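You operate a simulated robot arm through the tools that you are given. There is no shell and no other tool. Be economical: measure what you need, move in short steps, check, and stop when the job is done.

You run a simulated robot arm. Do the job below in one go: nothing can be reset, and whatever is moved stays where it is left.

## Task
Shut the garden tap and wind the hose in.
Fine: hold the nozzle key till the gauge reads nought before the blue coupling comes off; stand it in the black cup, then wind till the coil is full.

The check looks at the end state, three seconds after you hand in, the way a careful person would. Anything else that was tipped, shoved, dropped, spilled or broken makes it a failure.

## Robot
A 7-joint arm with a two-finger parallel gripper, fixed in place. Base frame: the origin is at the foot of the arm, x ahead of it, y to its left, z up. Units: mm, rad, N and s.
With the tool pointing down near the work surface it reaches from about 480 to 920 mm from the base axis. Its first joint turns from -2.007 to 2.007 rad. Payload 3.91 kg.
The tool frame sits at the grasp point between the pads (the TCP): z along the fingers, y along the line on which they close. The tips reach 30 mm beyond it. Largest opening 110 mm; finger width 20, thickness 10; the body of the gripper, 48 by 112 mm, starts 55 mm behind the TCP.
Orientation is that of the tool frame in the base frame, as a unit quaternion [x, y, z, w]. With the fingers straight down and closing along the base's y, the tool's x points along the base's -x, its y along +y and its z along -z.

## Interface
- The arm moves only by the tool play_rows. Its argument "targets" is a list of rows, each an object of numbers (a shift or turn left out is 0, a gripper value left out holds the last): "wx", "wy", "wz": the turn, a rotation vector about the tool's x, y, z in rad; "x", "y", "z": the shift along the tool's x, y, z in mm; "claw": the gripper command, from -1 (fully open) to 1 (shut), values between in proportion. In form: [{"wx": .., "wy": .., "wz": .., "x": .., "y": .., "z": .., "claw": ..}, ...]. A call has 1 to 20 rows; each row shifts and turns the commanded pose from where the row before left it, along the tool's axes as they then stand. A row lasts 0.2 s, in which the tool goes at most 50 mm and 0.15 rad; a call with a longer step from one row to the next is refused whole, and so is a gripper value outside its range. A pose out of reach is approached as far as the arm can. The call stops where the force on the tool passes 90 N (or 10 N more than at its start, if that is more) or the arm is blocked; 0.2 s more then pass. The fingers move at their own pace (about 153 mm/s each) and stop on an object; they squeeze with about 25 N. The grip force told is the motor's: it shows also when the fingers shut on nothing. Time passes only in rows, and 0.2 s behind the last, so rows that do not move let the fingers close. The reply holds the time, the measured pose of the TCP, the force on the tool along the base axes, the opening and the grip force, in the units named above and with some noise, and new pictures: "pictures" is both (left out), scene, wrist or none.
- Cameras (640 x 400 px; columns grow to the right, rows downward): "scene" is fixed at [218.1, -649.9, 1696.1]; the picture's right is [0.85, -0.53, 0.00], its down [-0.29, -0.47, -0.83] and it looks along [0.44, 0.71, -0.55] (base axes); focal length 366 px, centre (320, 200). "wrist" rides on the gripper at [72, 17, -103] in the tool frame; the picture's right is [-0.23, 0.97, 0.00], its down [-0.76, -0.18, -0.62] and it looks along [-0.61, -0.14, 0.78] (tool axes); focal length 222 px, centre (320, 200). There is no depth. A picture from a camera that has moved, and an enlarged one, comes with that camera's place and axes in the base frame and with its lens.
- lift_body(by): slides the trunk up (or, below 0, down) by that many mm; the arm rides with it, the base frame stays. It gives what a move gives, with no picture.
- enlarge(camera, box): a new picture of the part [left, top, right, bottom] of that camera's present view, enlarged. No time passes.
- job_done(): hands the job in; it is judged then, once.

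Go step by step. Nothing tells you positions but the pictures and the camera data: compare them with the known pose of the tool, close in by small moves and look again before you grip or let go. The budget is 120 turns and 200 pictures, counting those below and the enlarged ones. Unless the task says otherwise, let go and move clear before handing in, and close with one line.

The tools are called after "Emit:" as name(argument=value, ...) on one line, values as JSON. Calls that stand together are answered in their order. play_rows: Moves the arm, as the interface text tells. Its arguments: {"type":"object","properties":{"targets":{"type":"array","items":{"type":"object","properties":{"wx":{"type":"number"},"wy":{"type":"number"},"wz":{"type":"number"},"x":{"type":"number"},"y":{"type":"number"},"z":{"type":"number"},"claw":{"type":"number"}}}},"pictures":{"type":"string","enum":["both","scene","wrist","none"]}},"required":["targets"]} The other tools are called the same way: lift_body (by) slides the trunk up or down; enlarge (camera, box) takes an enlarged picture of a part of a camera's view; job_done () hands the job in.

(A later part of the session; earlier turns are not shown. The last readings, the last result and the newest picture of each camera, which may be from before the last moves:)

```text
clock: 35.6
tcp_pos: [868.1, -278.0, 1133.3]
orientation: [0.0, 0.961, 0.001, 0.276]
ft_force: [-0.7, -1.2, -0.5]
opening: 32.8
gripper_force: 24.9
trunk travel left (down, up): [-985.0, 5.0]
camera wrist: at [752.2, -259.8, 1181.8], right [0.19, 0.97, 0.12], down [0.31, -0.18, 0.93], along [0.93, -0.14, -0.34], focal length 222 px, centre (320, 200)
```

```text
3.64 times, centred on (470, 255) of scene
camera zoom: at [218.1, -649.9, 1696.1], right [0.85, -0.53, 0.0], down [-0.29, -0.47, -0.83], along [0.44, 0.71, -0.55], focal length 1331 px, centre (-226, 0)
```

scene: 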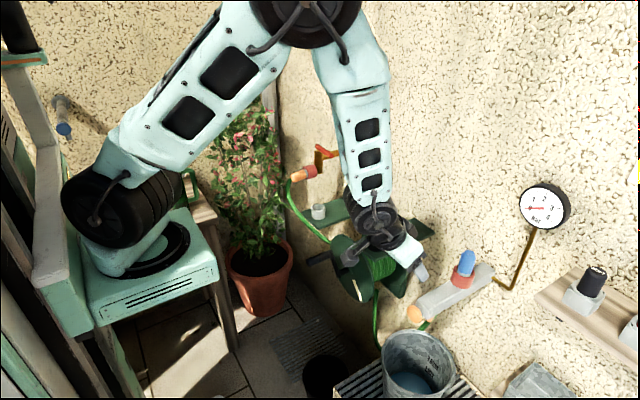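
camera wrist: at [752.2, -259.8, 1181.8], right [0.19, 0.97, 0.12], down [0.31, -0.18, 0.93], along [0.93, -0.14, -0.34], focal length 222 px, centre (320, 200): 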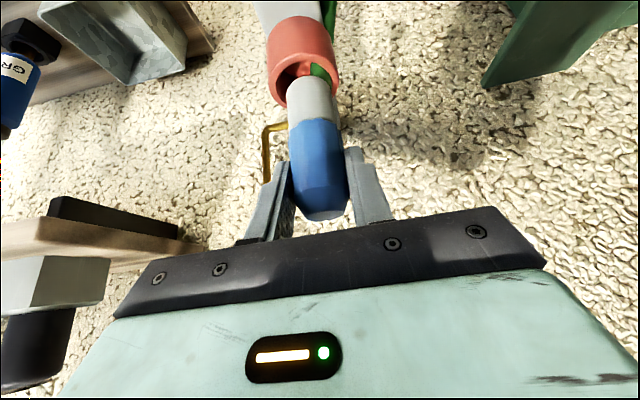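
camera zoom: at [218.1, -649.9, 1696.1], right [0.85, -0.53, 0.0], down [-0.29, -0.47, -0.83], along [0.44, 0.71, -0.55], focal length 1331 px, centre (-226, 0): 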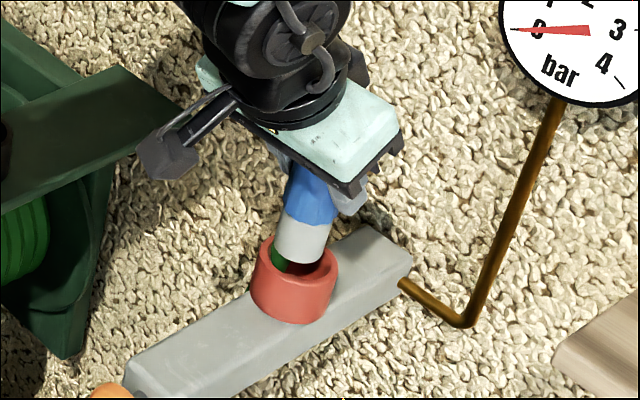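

The coupling is out and a green hose trails from its lower end. I'll keep lifting straight up and watch the hose.

Emit:
play_rows(targets=[{"x": -8, "z": -12.7}, {"x": -8, "z": -12.7}, {"x": -8, "z": -12.7}, {"x": -8, "z": -12.7}, {}], pictures="both")

Emit:
enlarge(camera="scene", box=[330, 180, 530, 360])

```text
clock: 36.8
tcp_pos: [869.1, -276.9, 1191.0]
orientation: [0.0, 0.961, 0.0, 0.277]
ft_force: [0.1, -0.3, -0.2]
opening: 32.8
gripper_force: 25.3
trunk travel left (down, up): [-985.0, 5.0]
camera wrist: at [753.3, -259.0, 1240.3], right [0.19, 0.97, 0.12], down [0.31, -0.18, 0.93], along [0.93, -0.14, -0.34], focal length 222 px, centre (320, 200)
```

scene: 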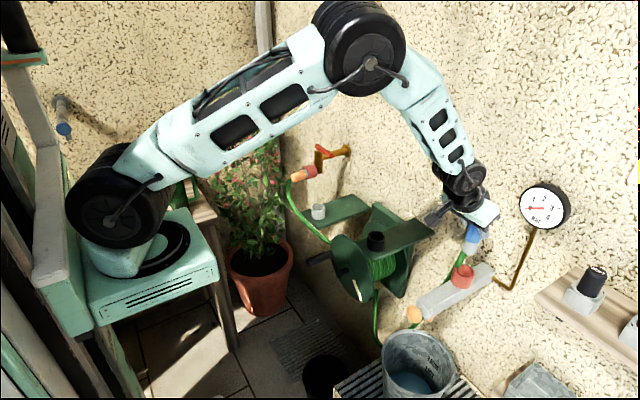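
wrist: 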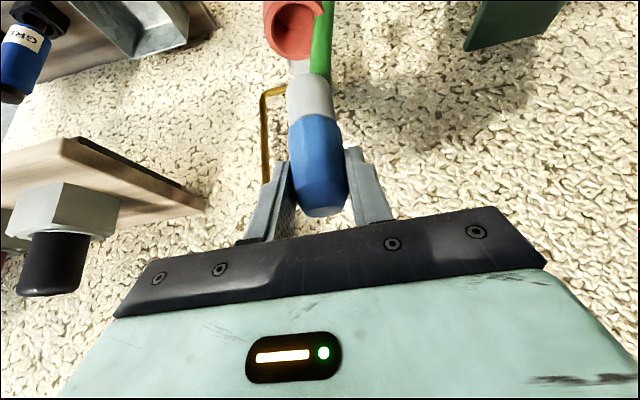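

```text
2.22 times, centred on (430, 270) of scene
camera zoom: at [218.1, -649.9, 1696.1], right [0.85, -0.53, 0.0], down [-0.29, -0.47, -0.83], along [0.44, 0.71, -0.55], focal length 814 px, centre (76, 44)
```

zoom: 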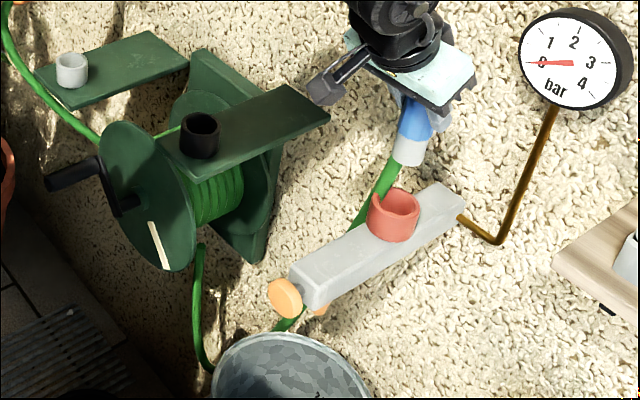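

The socket has a slot for the hose, so it came out cleanly. I'll carry the coupling over the black cup near (786, -38) and re-measure.

Emit:
play_rows(targets=[{"y": 40}, {"y": 45}, {"y": 40, "x": 14, "z": -9}, {"y": 40, "x": 19, "z": -12}, {"y": 40, "x": 19, "z": -12}, {"y": 34, "x": 18, "z": -11}, {}, {}], pictures="both")

Emit:
enlarge(camera="scene", box=[320, 160, 440, 280])

Emit:
enlarge(camera="wrist", box=[220, 0, 420, 200])

```text
clock: 38.6
tcp_pos: [787.2, -40.1, 1196.3]
orientation: [0.001, 0.961, -0.001, 0.277]
ft_force: [-0.6, -0.3, -0.7]
opening: 32.6
gripper_force: 25.1
trunk travel left (down, up): [-985.0, 5.0]
camera wrist: at [671.6, -22.4, 1243.9], right [0.19, 0.97, 0.12], down [0.31, -0.18, 0.93], along [0.93, -0.14, -0.34], focal length 222 px, centre (320, 200)
```

scene: 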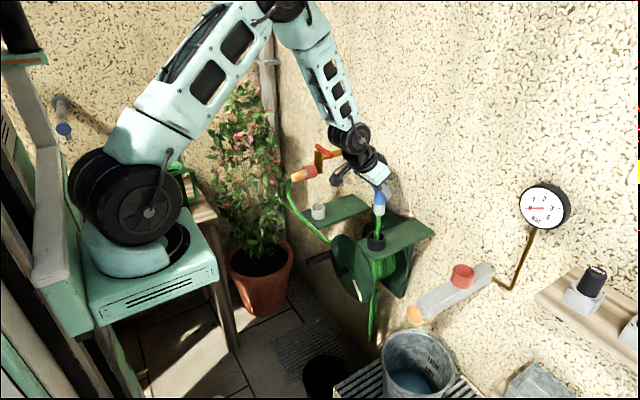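
wrist: 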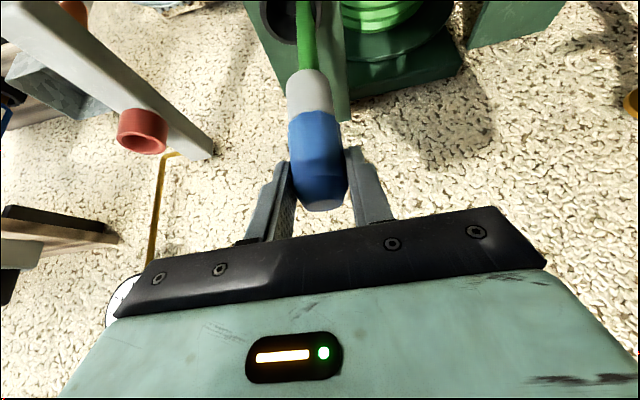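

```text
3.33 times, centred on (380, 220) of scene
camera zoom: at [218.1, -649.9, 1696.1], right [0.85, -0.53, 0.0], down [-0.29, -0.47, -0.83], along [0.44, 0.71, -0.55], focal length 1220 px, centre (120, 133)
```

zoom: 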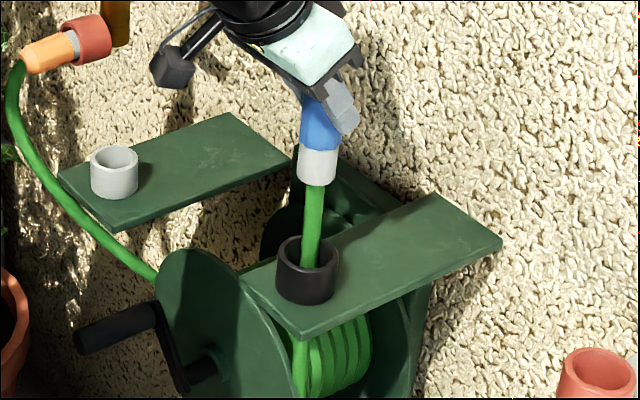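

```text
2.00 times, centred on (320, 100) of wrist
camera zoom: at [671.6, -22.4, 1243.9], right [0.19, 0.97, 0.12], down [0.31, -0.18, 0.93], along [0.93, -0.14, -0.34], focal length 444 px, centre (320, 400)
```

zoom: 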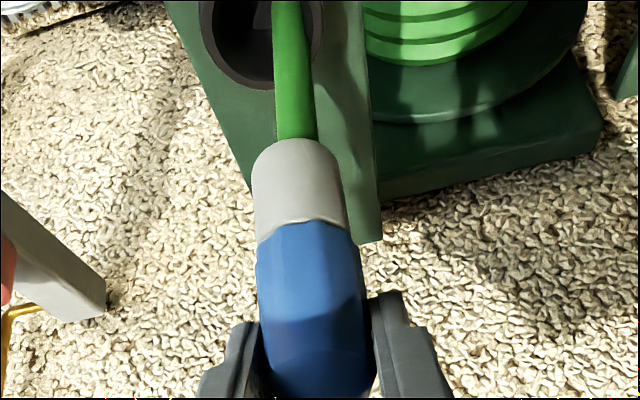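

I need a sharper fix on the cup, so I'll enlarge past the top of the wrist view.

Emit:
enlarge(camera="wrist", box=[210, 0, 410, 60])

Emit:
enlarge(camera="scene", box=[350, 180, 410, 255])

```text
3.20 times, centred on (310, 30) of wrist
camera zoom: at [671.6, -22.4, 1243.9], right [0.19, 0.97, 0.12], down [0.31, -0.18, 0.93], along [0.93, -0.14, -0.34], focal length 711 px, centre (352, 744)
```

zoom: 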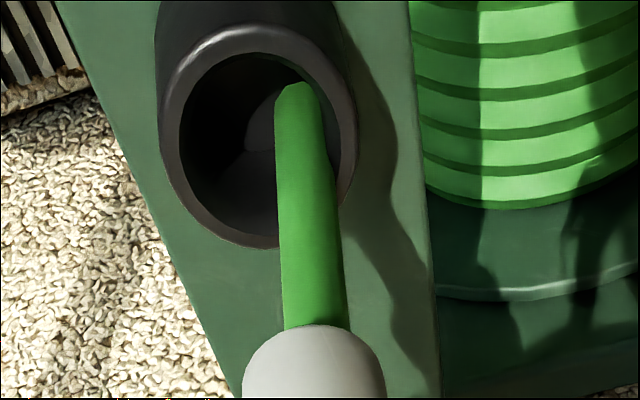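

```text
5.33 times, centred on (380, 218) of scene
camera zoom: at [218.1, -649.9, 1696.1], right [0.85, -0.53, 0.0], down [-0.29, -0.47, -0.83], along [0.44, 0.71, -0.55], focal length 1952 px, centre (0, 107)
```

zoom: 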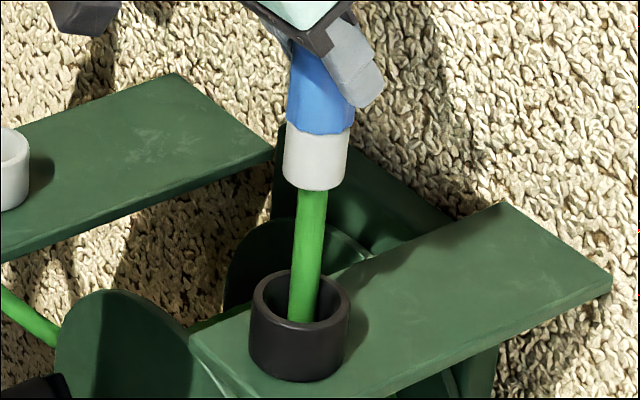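

Cup rim centre is at (783.5, -42.5, 1040) and the coupling's bottom is at (788.5, -38, 1116). I'll shift by (-5, -4.5) and lower to just above the rim.

Emit:
play_rows(targets=[{"x": 4.2, "z": -2.7, "y": -4.5}, {"x": 10.6, "z": 16.9}, {"x": 10.6, "z": 16.9}, {"x": 10.6, "z": 16.9}, {"x": 2.7, "z": 4.2}, {}, {}], pictures="none")

Emit:
enlarge(camera="wrist", box=[210, 0, 410, 60])

Emit:
enlarge(camera="scene", box=[350, 195, 410, 265])

```text
clock: 40.2
tcp_pos: [781.8, -43.8, 1129.5]
orientation: [0.0, 0.961, 0.0, 0.276]
ft_force: [-0.4, 0.0, -0.9]
opening: 32.6
gripper_force: 25.1
trunk travel left (down, up): [-985.0, 5.0]
```

```text
3.20 times, centred on (310, 30) of wrist
camera zoom: at [665.5, -25.8, 1178.5], right [0.19, 0.97, 0.12], down [0.31, -0.18, 0.93], along [0.93, -0.14, -0.34], focal length 711 px, centre (352, 744)
```

zoom: 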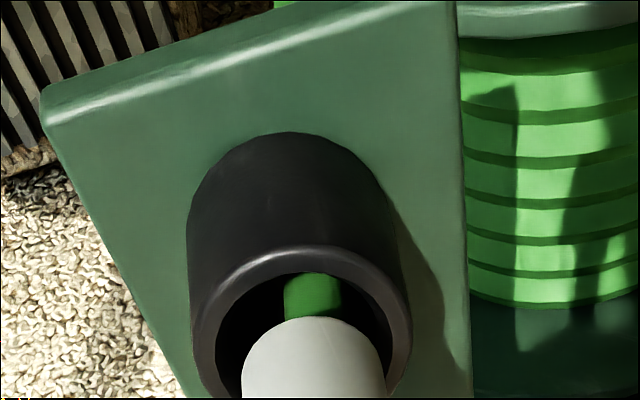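

```text
5.71 times, centred on (380, 230) of scene
camera zoom: at [218.1, -649.9, 1696.1], right [0.85, -0.53, 0.0], down [-0.29, -0.47, -0.83], along [0.44, 0.71, -0.55], focal length 2092 px, centre (-23, 29)
```

zoom: 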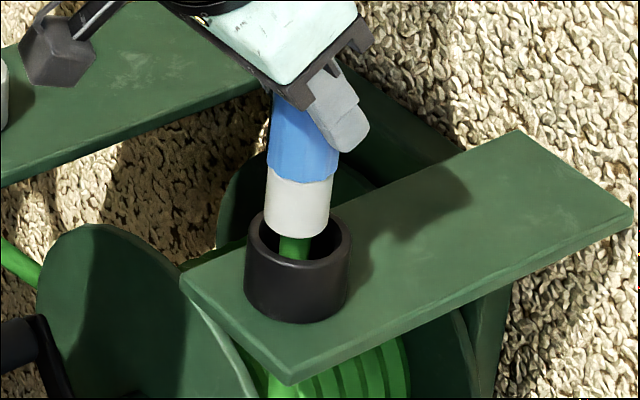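

Nearly aligned. I'll nudge y by -1.5 and lower into the cup.

Emit:
play_rows(targets=[{"y": -1.5}, {"x": 5.3, "z": 8.5}, {"x": 5.3, "z": 8.5}, {"x": 5.3, "z": 8.5}, {}], pictures="none")

Emit:
enlarge(camera="scene", box=[350, 195, 410, 265])

```text
clock: 41.4
tcp_pos: [781.8, -45.0, 1098.0]
orientation: [0.0, 0.961, -0.001, 0.278]
ft_force: [6.0, 3.7, 0.9]
opening: 32.9
gripper_force: 24.5
trunk travel left (down, up): [-985.0, 5.0]
```

```text
5.71 times, centred on (380, 230) of scene
camera zoom: at [218.1, -649.9, 1696.1], right [0.85, -0.53, 0.0], down [-0.29, -0.47, -0.83], along [0.44, 0.71, -0.55], focal length 2092 px, centre (-23, 29)
```

zoom: 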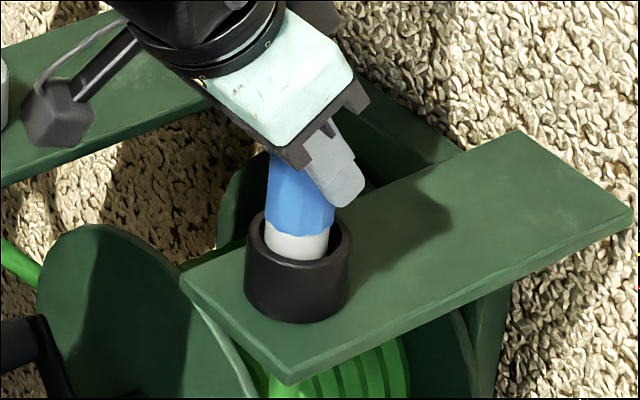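

It's inside, with light side contact at 6 N in x and 3.7 N in y. I'll ease the centring and continue down.

Emit:
play_rows(targets=[{"x": -1.3, "z": 0.8, "y": 1.2}, {"x": 2.7, "z": 4.2}, {"x": 1.6, "z": 2.5}, {}], pictures="none")

Emit:
enlarge(camera="scene", box=[350, 195, 410, 265])

```text
clock: 42.4
tcp_pos: [782.7, -44.4, 1089.8]
orientation: [0.001, 0.961, 0.0, 0.277]
ft_force: [-0.7, 0.5, 5.6]
opening: 32.7
gripper_force: 25.2
trunk travel left (down, up): [-985.0, 5.0]
```

```text
5.71 times, centred on (380, 230) of scene
camera zoom: at [218.1, -649.9, 1696.1], right [0.85, -0.53, 0.0], down [-0.29, -0.47, -0.83], along [0.44, 0.71, -0.55], focal length 2092 px, centre (-23, 29)
```

zoom: 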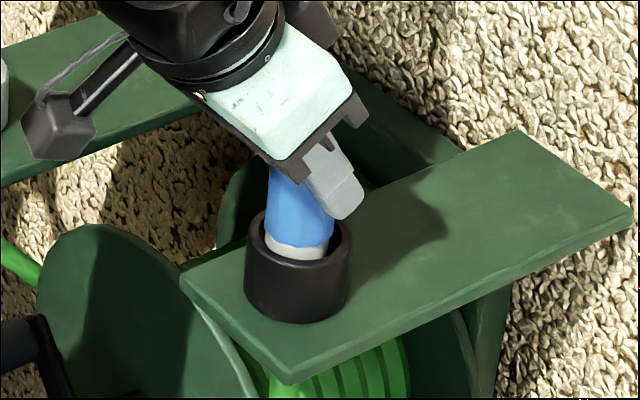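

Emit:
play_rows(targets=[{"x": 0.8, "z": 1.3}, {}], pictures="none")

```text
clock: 43.0
tcp_pos: [783.5, -43.8, 1088.6]
orientation: [0.001, 0.961, 0.0, 0.278]
ft_force: [-2.4, -2.0, 12.8]
opening: 32.9
gripper_force: 25.2
trunk travel left (down, up): [-985.0, 5.0]
```

It's standing on the cup floor. I'll release gently and retreat along the fingers.

Emit:
play_rows(targets=[{"x": -0.8, "z": -1.3}, {"claw": 0.2}, {"claw": 0}, {}, {"z": -15}, {"z": -30}, {"z": -40}, {"z": -40}], pictures="both")

Emit:
enlarge(camera="scene", box=[280, 180, 460, 330])

```text
clock: 44.8
tcp_pos: [716.2, -42.9, 1196.7]
orientation: [-0.001, 0.961, 0.0, 0.275]
ft_force: [0.5, 0.5, -0.2]
opening: 55.0
gripper_force: 0.1
trunk travel left (down, up): [-985.0, 5.0]
camera wrist: at [600.1, -25.1, 1246.0], right [0.19, 0.97, 0.12], down [0.31, -0.18, 0.93], along [0.93, -0.14, -0.34], focal length 222 px, centre (320, 200)
```

scene: 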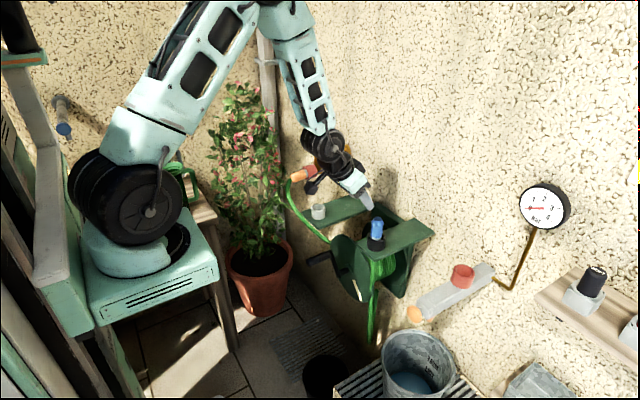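
wrist: 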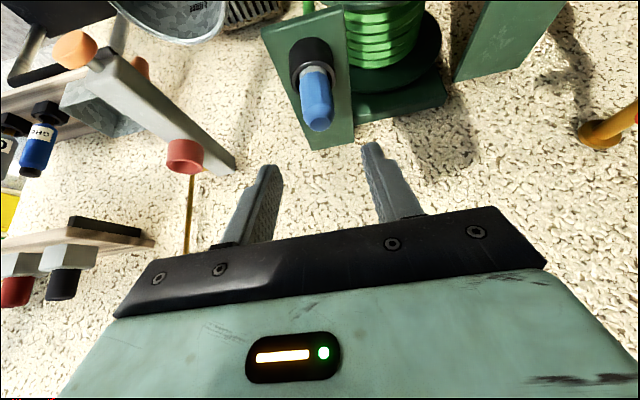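

```text
2.67 times, centred on (370, 255) of scene
camera zoom: at [218.1, -649.9, 1696.1], right [0.85, -0.53, 0.0], down [-0.29, -0.47, -0.83], along [0.44, 0.71, -0.55], focal length 976 px, centre (187, 53)
```

zoom: 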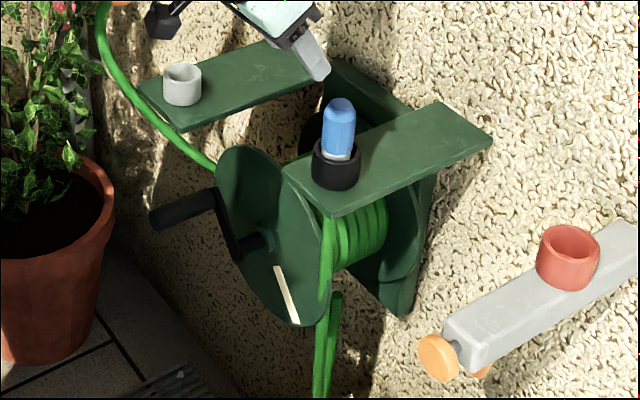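

The coupling stands in the black cup. Next is the crank; I'll move for a clear look at its handle.

Emit:
play_rows(targets=[{"wy": 0.14, "claw": -1}, {"wy": 0.14}, {"wy": 0.14}, {"wy": 0.14}, {"x": 40, "y": 25}, {"x": 40, "y": 30}, {"x": 40, "y": 30}], pictures="wrist")

Emit:
enlarge(camera="wrist", box=[180, 0, 480, 190])

Emit:
enlarge(camera="scene", box=[295, 220, 385, 310])

```text
clock: 46.4
tcp_pos: [595.3, 42.5, 1194.3]
orientation: [0.0, 1.0, -0.001, 0.0]
ft_force: [0.6, 0.1, 0.1]
opening: 110.0
gripper_force: 0.0
trunk travel left (down, up): [-985.0, 5.0]
camera wrist: at [523.1, 60.5, 1298.1], right [0.23, 0.97, 0.0], down [0.76, -0.18, 0.62], along [0.61, -0.14, -0.78], focal length 222 px, centre (320, 200)
```

wrist: 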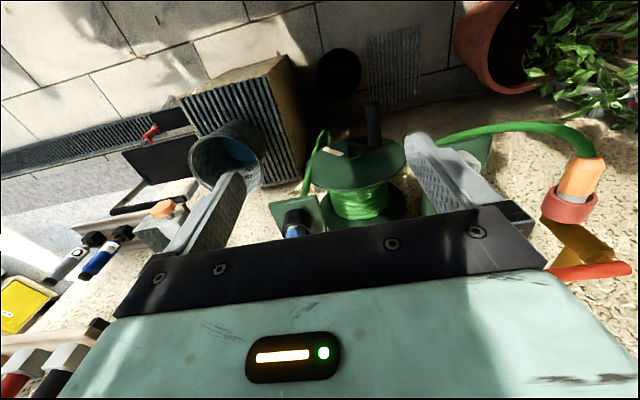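

```text
2.11 times, centred on (330, 95) of wrist
camera zoom: at [523.1, 60.5, 1298.1], right [0.23, 0.97, 0.0], down [0.76, -0.18, 0.62], along [0.61, -0.14, -0.78], focal length 468 px, centre (299, 421)
```

zoom: 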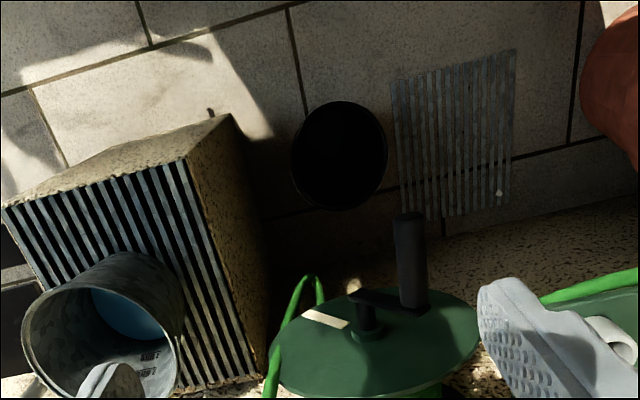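

```text
4.44 times, centred on (340, 265) of scene
camera zoom: at [218.1, -649.9, 1696.1], right [0.85, -0.53, 0.0], down [-0.29, -0.47, -0.83], along [0.44, 0.71, -0.55], focal length 1627 px, centre (231, -89)
```

zoom: 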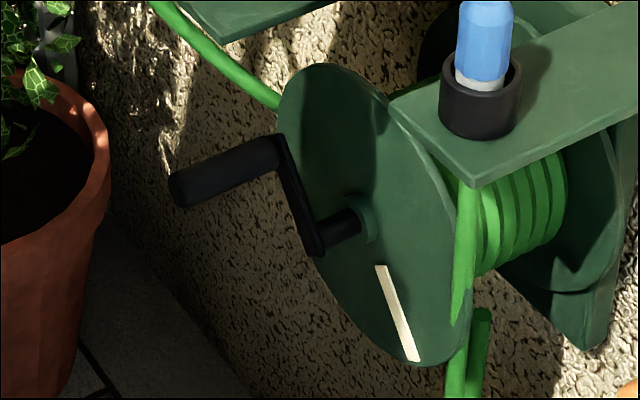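

The hub is near (752, 83, 802), and the handle runs along x from 655 to 740 at about y = 127, z = 866 (radius about 77). I'll lower the trunk in steps so the arm can reach the whole circle.

Emit:
lift_body(by=-100)

Emit:
enlarge(camera="scene", box=[0, 0, 640, 400])

```text
clock: 47.7
tcp_pos: [596.0, 43.5, 1095.1]
orientation: [0.0, 1.0, 0.0, 0.0]
ft_force: [-0.2, 0.1, -0.1]
opening: 109.9
gripper_force: 0.0
trunk travel left (down, up): [-885.0, 105.0]
```

```text
1.00 times, centred on (320, 200) of scene
camera zoom: at [218.1, -649.9, 1696.1], right [0.85, -0.53, 0.0], down [-0.29, -0.47, -0.83], along [0.44, 0.71, -0.55], focal length 366 px, centre (320, 200)
```

zoom: 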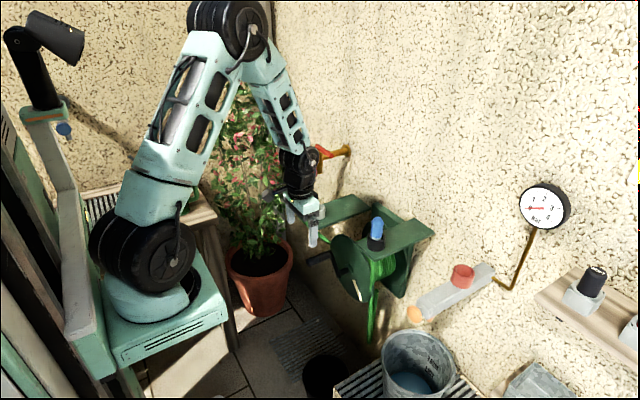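

Emit:
lift_body(by=-100)

Emit:
enlarge(camera="scene", box=[0, 0, 640, 400])

```text
clock: 49.1
tcp_pos: [595.3, 42.0, 994.3]
orientation: [0.001, 1.0, 0.0, 0.0]
ft_force: [0.4, -0.2, -0.1]
opening: 110.0
gripper_force: 0.1
trunk travel left (down, up): [-785.0, 205.0]
```

```text
1.00 times, centred on (320, 200) of scene
camera zoom: at [218.1, -649.9, 1696.1], right [0.85, -0.53, 0.0], down [-0.29, -0.47, -0.83], along [0.44, 0.71, -0.55], focal length 366 px, centre (320, 200)
```

zoom: 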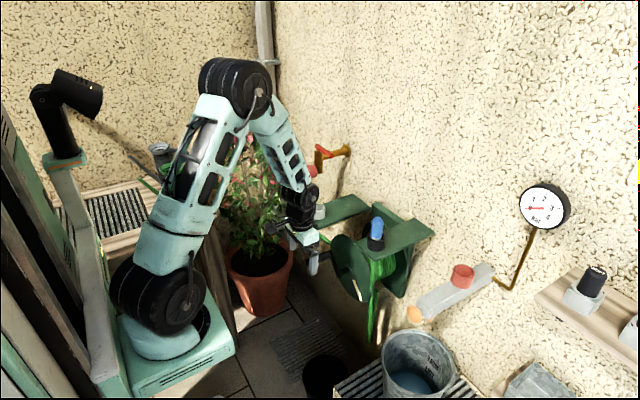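

Emit:
play_rows(targets=[{"wy": -0.14, "y": 28}, {"wy": -0.14, "y": 28}, {"wy": -0.14, "y": 29}, {"x": -26, "z": 39}, {"x": -26, "z": 39, "claw": -0.1}, {}], pictures="wrist")

Emit:
enlarge(camera="wrist", box=[220, 60, 420, 240])

Emit:
enlarge(camera="scene", box=[285, 200, 395, 310])

```text
clock: 50.5
tcp_pos: [673.1, 129.3, 944.8]
orientation: [0.001, 0.978, -0.001, 0.209]
ft_force: [0.4, 0.0, 0.3]
opening: 60.6
gripper_force: 0.1
trunk travel left (down, up): [-785.0, 205.0]
camera wrist: at [565.1, 146.4, 1008.8], right [0.21, 0.97, 0.09], down [0.44, -0.18, 0.88], along [0.87, -0.14, -0.47], focal length 222 px, centre (320, 200)
```

wrist: 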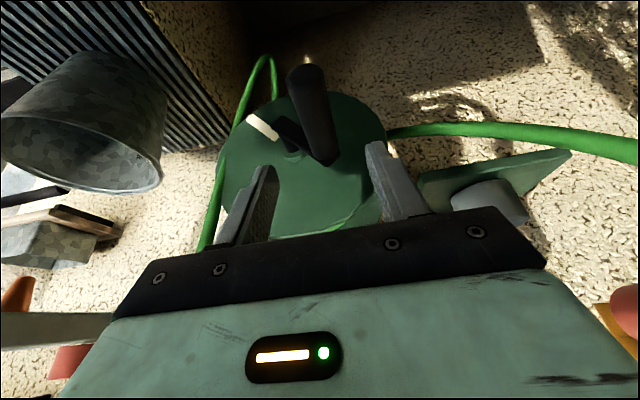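

```text
2.22 times, centred on (320, 150) of wrist
camera zoom: at [565.1, 146.4, 1008.8], right [0.21, 0.97, 0.09], down [0.44, -0.18, 0.88], along [0.87, -0.14, -0.47], focal length 494 px, centre (320, 311)
```

zoom: 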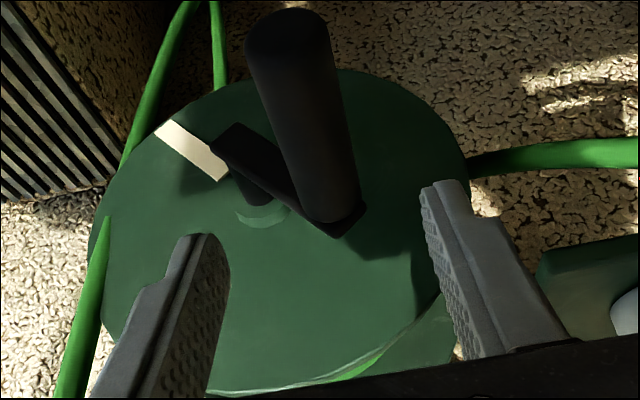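

```text
3.64 times, centred on (340, 255) of scene
camera zoom: at [218.1, -649.9, 1696.1], right [0.85, -0.53, 0.0], down [-0.29, -0.47, -0.83], along [0.44, 0.71, -0.55], focal length 1331 px, centre (247, 0)
```

zoom: 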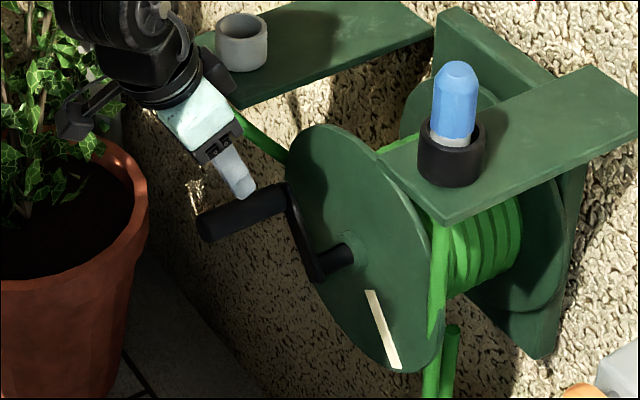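

The handle axis is at y = 129.5, z = 862, x 660–737, and the hub is near y = 81, z = 811. I'll lower the fingers around the handle and grip.

Emit:
play_rows(targets=[{"x": 5, "z": 20}, {"x": 5, "z": 20}, {"x": 5, "z": 21}, {"x": 5, "z": 21}, {}], pictures="wrist")

Emit:
enlarge(camera="scene", box=[285, 200, 395, 310])

```text
clock: 51.7
tcp_pos: [689.3, 129.0, 860.4]
orientation: [-0.001, 0.978, 0.001, 0.208]
ft_force: [0.5, -0.4, 0.2]
opening: 60.1
gripper_force: 0.0
trunk travel left (down, up): [-785.0, 205.0]
camera wrist: at [580.8, 146.5, 924.9], right [0.21, 0.97, 0.09], down [0.44, -0.18, 0.88], along [0.87, -0.14, -0.47], focal length 222 px, centre (320, 200)
```

wrist: 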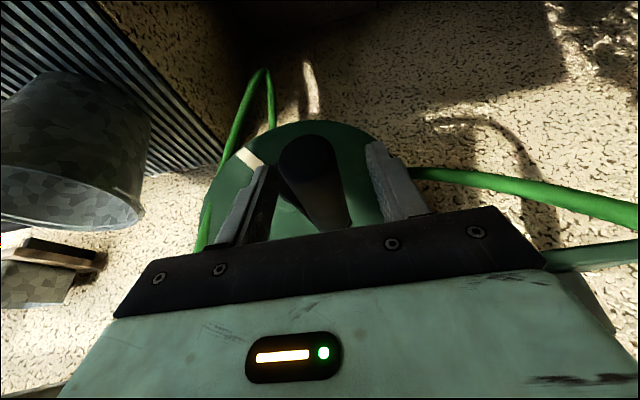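

```text
3.64 times, centred on (340, 255) of scene
camera zoom: at [218.1, -649.9, 1696.1], right [0.85, -0.53, 0.0], down [-0.29, -0.47, -0.83], along [0.44, 0.71, -0.55], focal length 1331 px, centre (247, 0)
```

zoom: 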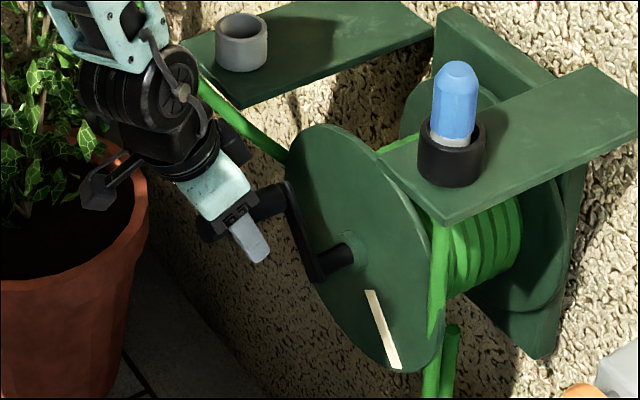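

Emit:
play_rows(targets=[{"claw": 1}, {}, {}], pictures="none")

Emit:
play_rows(targets=[{"y": 4, "x": 1.8, "z": 4.1}, {"y": 4, "x": 2, "z": 4.5}, {"y": 3.4, "x": 2.1, "z": 4.5}, {}], pictures="wrist")

Emit:
enlarge(camera="scene", box=[285, 200, 395, 310])

```text
clock: 52.5
tcp_pos: [689.0, 128.4, 858.5]
orientation: [0.0, 0.978, 0.0, 0.208]
ft_force: [1.9, -1.3, -2.9]
opening: 27.1
gripper_force: 44.8
trunk travel left (down, up): [-785.0, 205.0]
```

```text
clock: 53.5
tcp_pos: [690.3, 139.9, 845.9]
orientation: [0.0, 0.978, 0.0, 0.209]
ft_force: [-3.7, 4.0, 2.5]
opening: 27.2
gripper_force: 45.4
trunk travel left (down, up): [-785.0, 205.0]
camera wrist: at [580.8, 158.6, 911.5], right [0.21, 0.97, 0.09], down [0.44, -0.18, 0.88], along [0.87, -0.14, -0.47], focal length 222 px, centre (320, 200)
```

wrist: 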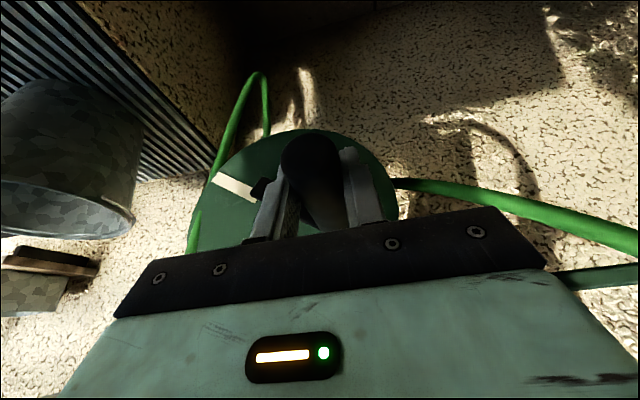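

```text
3.64 times, centred on (340, 255) of scene
camera zoom: at [218.1, -649.9, 1696.1], right [0.85, -0.53, 0.0], down [-0.29, -0.47, -0.83], along [0.44, 0.71, -0.55], focal length 1331 px, centre (247, 0)
```

zoom: 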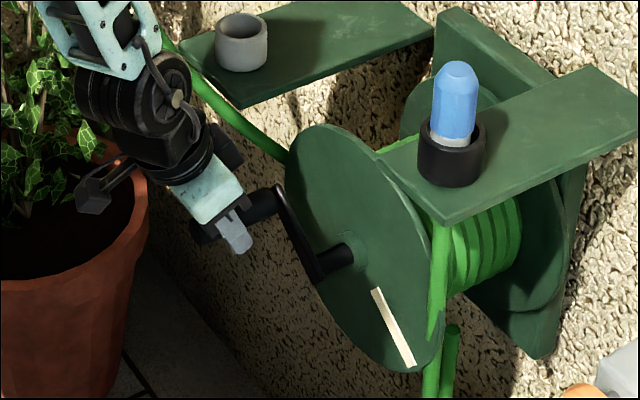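

The crank turns with only a few newtons. I'll continue about a quarter turn and check the direction.

Emit:
play_rows(targets=[{"y": 8.2, "x": 6.7, "z": 15.1}, {"y": 2.8, "x": 7.5, "z": 16.8}, {"y": -2.1, "x": 7.5, "z": 16.8}, {}], pictures="none")

Emit:
play_rows(targets=[{"y": -6.8, "x": 7.0, "z": 15.7}, {"y": -11, "x": 6.1, "z": 13.6}, {"y": -14.5, "x": 4.7, "z": 10.6}, {}], pictures="wrist")

Emit:
enlarge(camera="scene", box=[285, 210, 425, 350])

```text
clock: 54.5
tcp_pos: [688.4, 153.9, 793.3]
orientation: [-0.004, 0.978, 0.003, 0.209]
ft_force: [-1.4, 40.9, -7.3]
opening: 27.2
gripper_force: 45.4
trunk travel left (down, up): [-785.0, 205.0]
```

```text
clock: 55.5
tcp_pos: [688.2, 114.5, 746.2]
orientation: [0.0, 0.979, -0.001, 0.203]
ft_force: [9.6, 26.1, -54.1]
opening: 27.4
gripper_force: 45.0
trunk travel left (down, up): [-785.0, 205.0]
camera wrist: at [580.9, 133.3, 811.5], right [0.21, 0.97, 0.09], down [0.45, -0.18, 0.88], along [0.87, -0.14, -0.47], focal length 222 px, centre (320, 200)
```

wrist: 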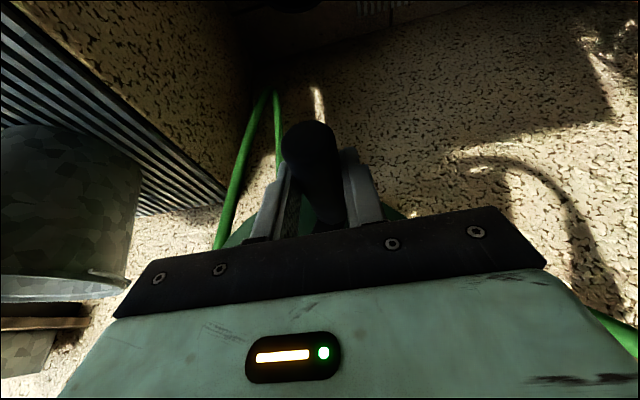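

```text
2.86 times, centred on (355, 280) of scene
camera zoom: at [218.1, -649.9, 1696.1], right [0.85, -0.53, 0.0], down [-0.29, -0.47, -0.83], along [0.44, 0.71, -0.55], focal length 1046 px, centre (220, -29)
```

zoom: 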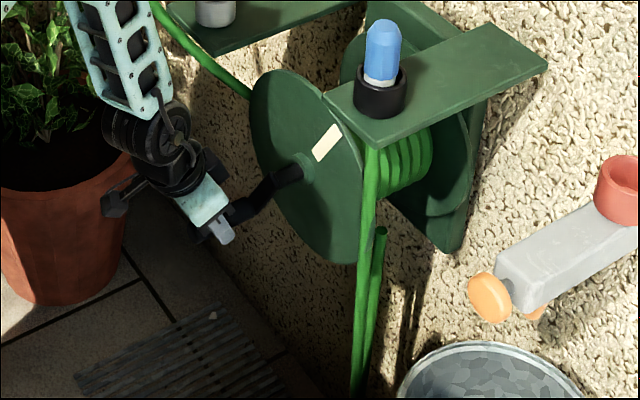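

The forces show the true centre is about (90.5, 806.5) with radius about 65. I'll check whether the hose loop got shorter or longer.

Emit:
enlarge(camera="scene", box=[290, 200, 450, 400])

```text
2.00 times, centred on (370, 300) of scene
camera zoom: at [218.1, -649.9, 1696.1], right [0.85, -0.53, 0.0], down [-0.29, -0.47, -0.83], along [0.44, 0.71, -0.55], focal length 732 px, centre (220, 0)
```

zoom: 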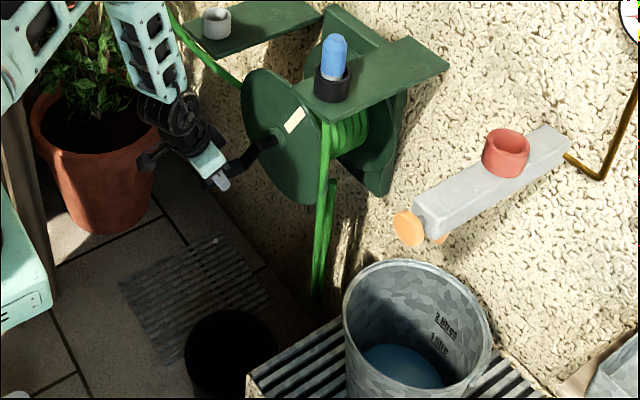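

The loop hangs lower (350 vs about 342), so that direction unwinds. I'll reverse using the corrected circle.

Emit:
play_rows(targets=[{"y": -2.2, "x": 1.1, "z": 2.6}, {"y": 19.2, "x": -4.9, "z": -11}, {"y": 13.9, "x": -7.3, "z": -16.3}, {"y": 7, "x": -8.8, "z": -19.6}, {}], pictures="none")

Emit:
play_rows(targets=[{"y": -0.8, "x": -9.2, "z": -20.5}, {"y": -8.5, "x": -8.5, "z": -19.1}, {"y": -15.1, "x": -6.9, "z": -15.3}, {}], pictures="none")

Emit:
enlarge(camera="scene", box=[290, 200, 450, 400])

```text
clock: 56.7
tcp_pos: [688.5, 153.0, 800.8]
orientation: [0.001, 0.978, 0.0, 0.209]
ft_force: [-9.5, 14.4, -1.3]
opening: 27.0
gripper_force: 45.1
trunk travel left (down, up): [-785.0, 205.0]
```

```text
clock: 57.7
tcp_pos: [688.9, 134.0, 863.2]
orientation: [-0.002, 0.978, 0.004, 0.211]
ft_force: [-18.0, 38.2, 37.6]
opening: 27.0
gripper_force: 45.0
trunk travel left (down, up): [-785.0, 205.0]
```

```text
2.00 times, centred on (370, 300) of scene
camera zoom: at [218.1, -649.9, 1696.1], right [0.85, -0.53, 0.0], down [-0.29, -0.47, -0.83], along [0.44, 0.71, -0.55], focal length 732 px, centre (220, 0)
```

zoom: 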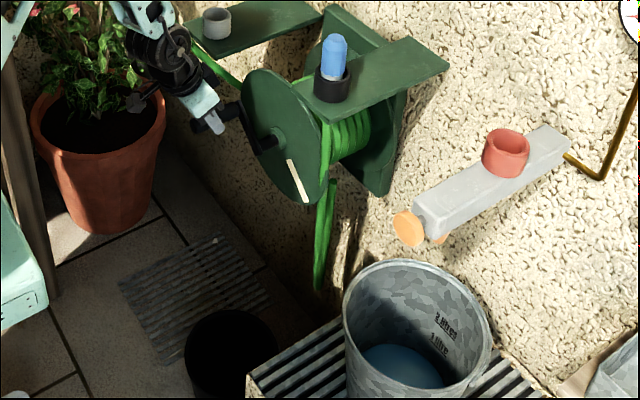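

The loop shortened, so increasing the angle winds the hose in. The refit gives centre (80, 811) and radius 76, so I'll continue over the top with that.

Emit:
play_rows(targets=[{"y": 5.1, "x": -2.1, "z": -4.7}, {"y": -21.1, "x": -6.5, "z": -14.5}, {"y": -25.2, "x": -3.1, "z": -7}, {}], pictures="none")

Emit:
play_rows(targets=[{"y": -26.4, "x": 0.5, "z": 1.2}, {"y": -24.3, "x": 4.2, "z": 9.5}, {}], pictures="wrist")

Emit:
enlarge(camera="scene", box=[290, 200, 450, 400])

```text
clock: 58.7
tcp_pos: [687.8, 81.7, 887.1]
orientation: [0.002, 0.978, -0.002, 0.207]
ft_force: [-11.0, -1.4, 11.0]
opening: 27.1
gripper_force: 44.8
trunk travel left (down, up): [-785.0, 205.0]
```

```text
clock: 59.5
tcp_pos: [688.8, 37.1, 873.4]
orientation: [0.001, 0.978, 0.0, 0.206]
ft_force: [-11.5, 3.2, -10.1]
opening: 27.0
gripper_force: 44.8
trunk travel left (down, up): [-785.0, 205.0]
camera wrist: at [580.6, 55.2, 939.0], right [0.21, 0.97, 0.09], down [0.45, -0.18, 0.88], along [0.87, -0.14, -0.47], focal length 222 px, centre (320, 200)
```

wrist: 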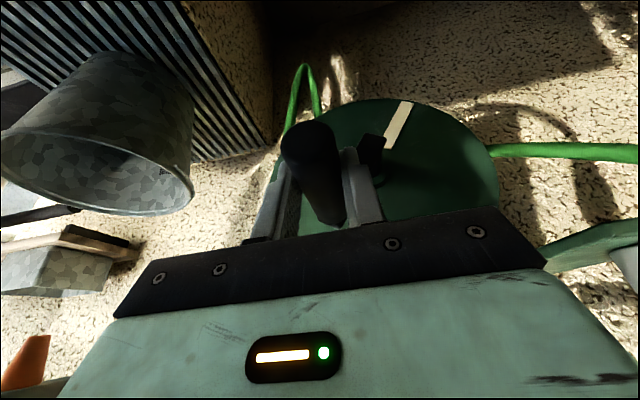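

```text
2.00 times, centred on (370, 300) of scene
camera zoom: at [218.1, -649.9, 1696.1], right [0.85, -0.53, 0.0], down [-0.29, -0.47, -0.83], along [0.44, 0.71, -0.55], focal length 732 px, centre (220, 0)
```

zoom: 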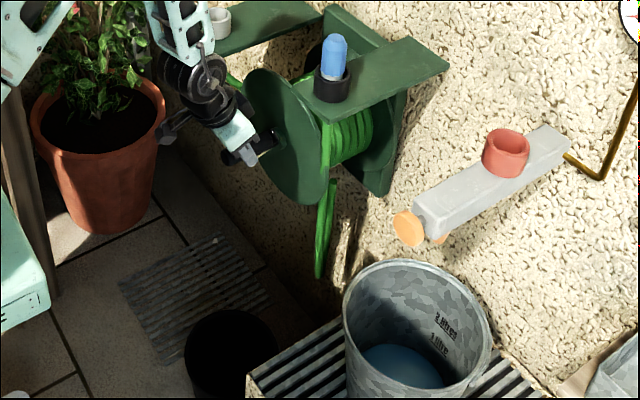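

Low forces and the loop is shrinking. I'll continue round the bottom.

Emit:
play_rows(targets=[{"y": -19.3, "x": 7.3, "z": 16.4}, {"y": -12, "x": 9.6, "z": 21.5}, {"y": -3.2, "x": 10.7, "z": 23.9}, {}], pictures="none")

Emit:
play_rows(targets=[{"y": 5.9, "x": 10.5, "z": 23.5}, {"y": 14.4, "x": 9.0, "z": 20.2}, {"y": 21.1, "x": 6.5, "z": 14.5}, {"y": 25.2, "x": 3.1, "z": 7.0}, {}], pictures="none")

Emit:
enlarge(camera="scene", box=[290, 200, 450, 400])

```text
clock: 60.5
tcp_pos: [689.6, 5.1, 805.5]
orientation: [-0.001, 0.978, 0.0, 0.207]
ft_force: [-17.3, 4.5, -1.1]
opening: 26.8
gripper_force: 45.1
trunk travel left (down, up): [-785.0, 205.0]
```

```text
clock: 61.7
tcp_pos: [689.6, 68.1, 738.9]
orientation: [0.0, 0.978, 0.0, 0.209]
ft_force: [-41.7, 6.5, 46.5]
opening: 26.7
gripper_force: 45.1
trunk travel left (down, up): [-785.0, 205.0]
```

```text
2.00 times, centred on (370, 300) of scene
camera zoom: at [218.1, -649.9, 1696.1], right [0.85, -0.53, 0.0], down [-0.29, -0.47, -0.83], along [0.44, 0.71, -0.55], focal length 732 px, centre (220, 0)
```

zoom: 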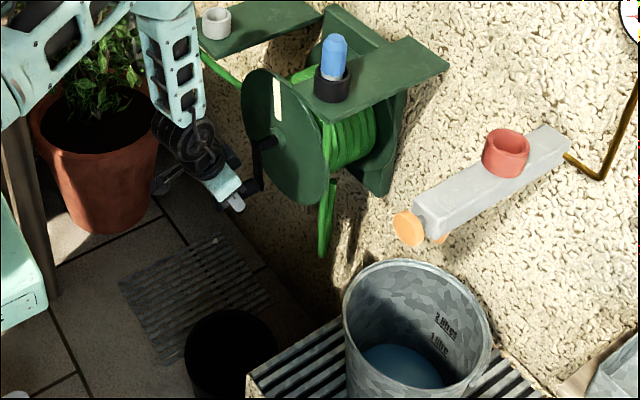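

The grip has built up some stress (-42 N in x, +47 N in z). I'll relax by opening briefly and re-gripping.

Emit:
play_rows(targets=[{"claw": 0.35}, {}, {"claw": 1}, {}, {}], pictures="wrist")

Emit:
enlarge(camera="scene", box=[290, 200, 450, 400])

```text
clock: 62.9
tcp_pos: [693.2, 66.7, 735.3]
orientation: [0.0, 0.978, 0.0, 0.21]
ft_force: [11.3, -1.8, -10.1]
opening: 27.0
gripper_force: 45.1
trunk travel left (down, up): [-785.0, 205.0]
camera wrist: at [584.6, 85.2, 799.6], right [0.21, 0.97, 0.09], down [0.44, -0.18, 0.88], along [0.87, -0.14, -0.47], focal length 222 px, centre (320, 200)
```

wrist: 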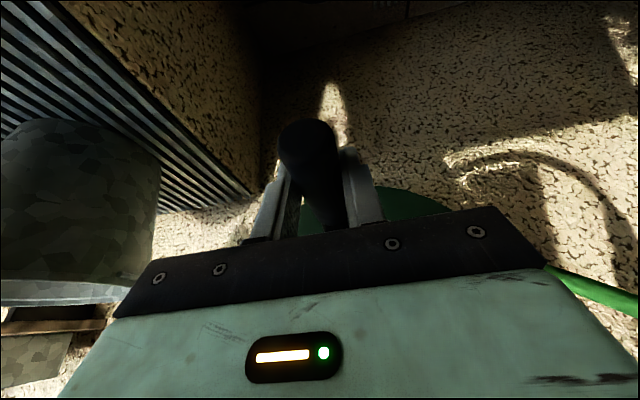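

```text
2.00 times, centred on (370, 300) of scene
camera zoom: at [218.1, -649.9, 1696.1], right [0.85, -0.53, 0.0], down [-0.29, -0.47, -0.83], along [0.44, 0.71, -0.55], focal length 732 px, centre (220, 0)
```

zoom: 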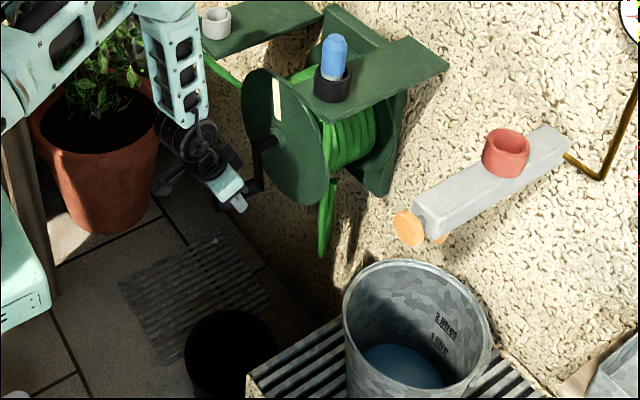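

Emit:
play_rows(targets=[{"y": 26.4, "x": -0.5, "z": -1.2}, {"y": 24.3, "x": -4.2, "z": -9.5}, {"y": 19.3, "x": -7.3, "z": -16.4}, {"y": 12, "x": -9.6, "z": -21.5}, {"y": 3.2, "x": -10.7, "z": -23.9}, {}], pictures="none")

Emit:
play_rows(targets=[{"y": -5.9, "x": -10.5, "z": -23.5}, {"y": -14.4, "x": -9, "z": -20.2}, {"y": -21.1, "x": -6.5, "z": -14.5}, {"y": -25.2, "x": -3.1, "z": -7}, {}], pictures="none")

Emit:
enlarge(camera="scene", box=[290, 200, 450, 400])

```text
clock: 64.3
tcp_pos: [692.7, 153.8, 817.2]
orientation: [0.0, 0.978, 0.001, 0.209]
ft_force: [16.1, 12.5, 1.8]
opening: 26.9
gripper_force: 45.1
trunk travel left (down, up): [-785.0, 205.0]
```

```text
clock: 65.5
tcp_pos: [691.8, 84.9, 884.7]
orientation: [0.001, 0.978, -0.002, 0.208]
ft_force: [36.2, -3.2, -27.9]
opening: 26.9
gripper_force: 44.7
trunk travel left (down, up): [-785.0, 205.0]
```

```text
2.00 times, centred on (370, 300) of scene
camera zoom: at [218.1, -649.9, 1696.1], right [0.85, -0.53, 0.0], down [-0.29, -0.47, -0.83], along [0.44, 0.71, -0.55], focal length 732 px, centre (220, 0)
```

zoom: 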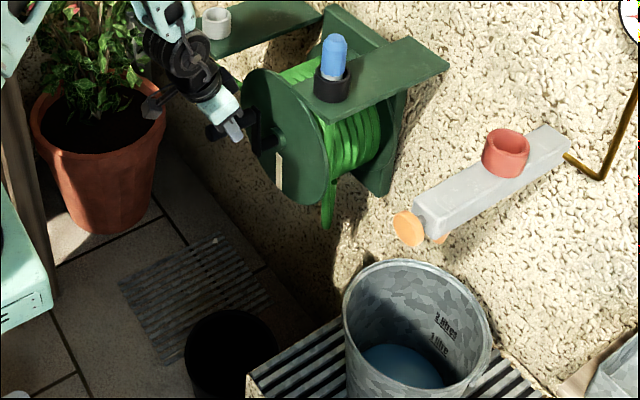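

Winding proceeds well. I'll re-grip to relieve stress and continue.

Emit:
play_rows(targets=[{"claw": 0.35}, {}, {"claw": 1}, {}, {}, {"y": -26.2, "x": 0.5, "z": 1.2}, {"y": -24, "x": 4.2, "z": 9.4}, {"y": -19, "x": 7.2, "z": 16.2}, {"y": -12, "x": 9.5, "z": 21.2}, {"y": -3.2, "x": 10.6, "z": 23.6}, {}], pictures="none")

Emit:
enlarge(camera="scene", box=[310, 200, 420, 330])

```text
clock: 67.9
tcp_pos: [687.7, 6.1, 810.9]
orientation: [-0.002, 0.979, 0.001, 0.206]
ft_force: [-27.2, 18.1, -0.9]
opening: 27.0
gripper_force: 45.0
trunk travel left (down, up): [-785.0, 205.0]
```

```text
3.08 times, centred on (365, 265) of scene
camera zoom: at [218.1, -649.9, 1696.1], right [0.85, -0.53, 0.0], down [-0.29, -0.47, -0.83], along [0.44, 0.71, -0.55], focal length 1126 px, centre (182, 0)
```

zoom: 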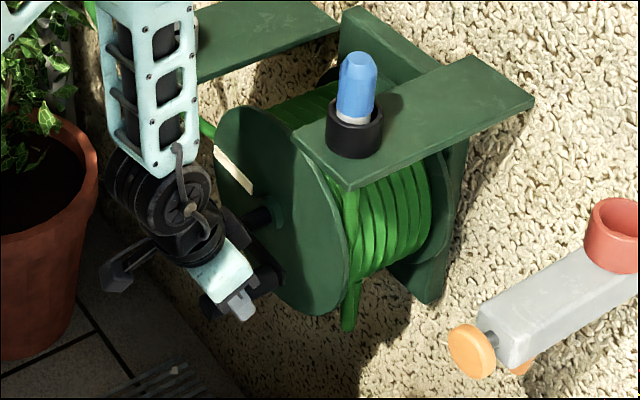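

Emit:
play_rows(targets=[{"y": 5.9, "x": 10.4, "z": 23.2}, {"y": 14.4, "x": 8.9, "z": 20}, {"y": 21.1, "x": 6.4, "z": 14.3}, {}], pictures="none")

Emit:
enlarge(camera="scene", box=[310, 200, 420, 330])

```text
clock: 68.9
tcp_pos: [688.0, 44.8, 746.6]
orientation: [0.0, 0.978, 0.0, 0.208]
ft_force: [-32.6, 9.5, 17.1]
opening: 26.9
gripper_force: 44.7
trunk travel left (down, up): [-785.0, 205.0]
```

```text
3.08 times, centred on (365, 265) of scene
camera zoom: at [218.1, -649.9, 1696.1], right [0.85, -0.53, 0.0], down [-0.29, -0.47, -0.83], along [0.44, 0.71, -0.55], focal length 1126 px, centre (182, 0)
```

zoom: 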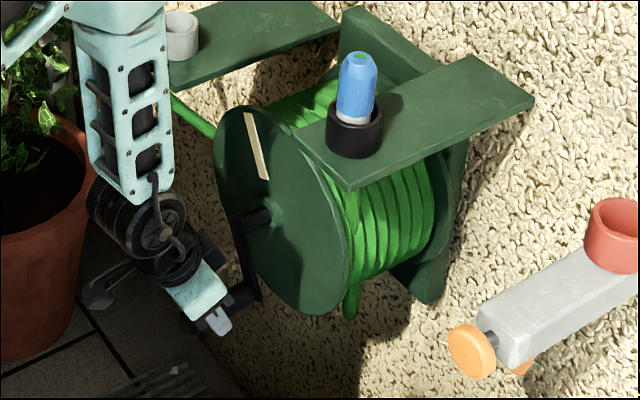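

A small green mark has appeared on the blue cap, so I'll look closer.

Emit:
enlarge(camera="scene", box=[355, 205, 415, 260])

```text
7.27 times, centred on (385, 232) of scene
camera zoom: at [218.1, -649.9, 1696.1], right [0.85, -0.53, 0.0], down [-0.29, -0.47, -0.83], along [0.44, 0.71, -0.55], focal length 2662 px, centre (-153, -36)
```

zoom: 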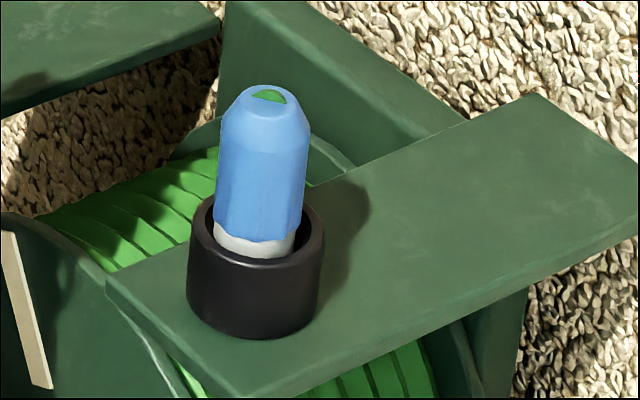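

The hose is getting short. I'll continue in smaller steps, watching the coupling and the forces.

Emit:
play_rows(targets=[{"claw": 0.35}, {}, {"claw": 1}, {}, {}, {"y": 25.2, "x": 3.1, "z": 7.0}, {"y": 26.2, "x": -0.5, "z": -1.2}, {}], pictures="none")

Emit:
enlarge(camera="scene", box=[310, 200, 420, 330])

```text
clock: 70.7
tcp_pos: [692.5, 82.0, 740.5]
orientation: [0.005, 0.978, -0.009, 0.207]
ft_force: [15.8, -64.2, -16.3]
opening: 27.4
gripper_force: 45.1
trunk travel left (down, up): [-785.0, 205.0]
```

```text
3.08 times, centred on (365, 265) of scene
camera zoom: at [218.1, -649.9, 1696.1], right [0.85, -0.53, 0.0], down [-0.29, -0.47, -0.83], along [0.44, 0.71, -0.55], focal length 1126 px, centre (182, 0)
```

zoom: 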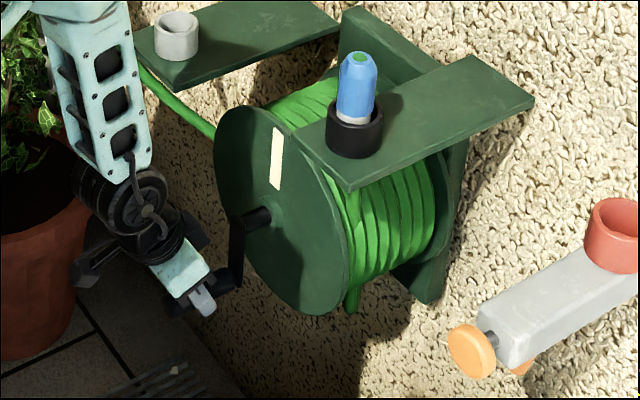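

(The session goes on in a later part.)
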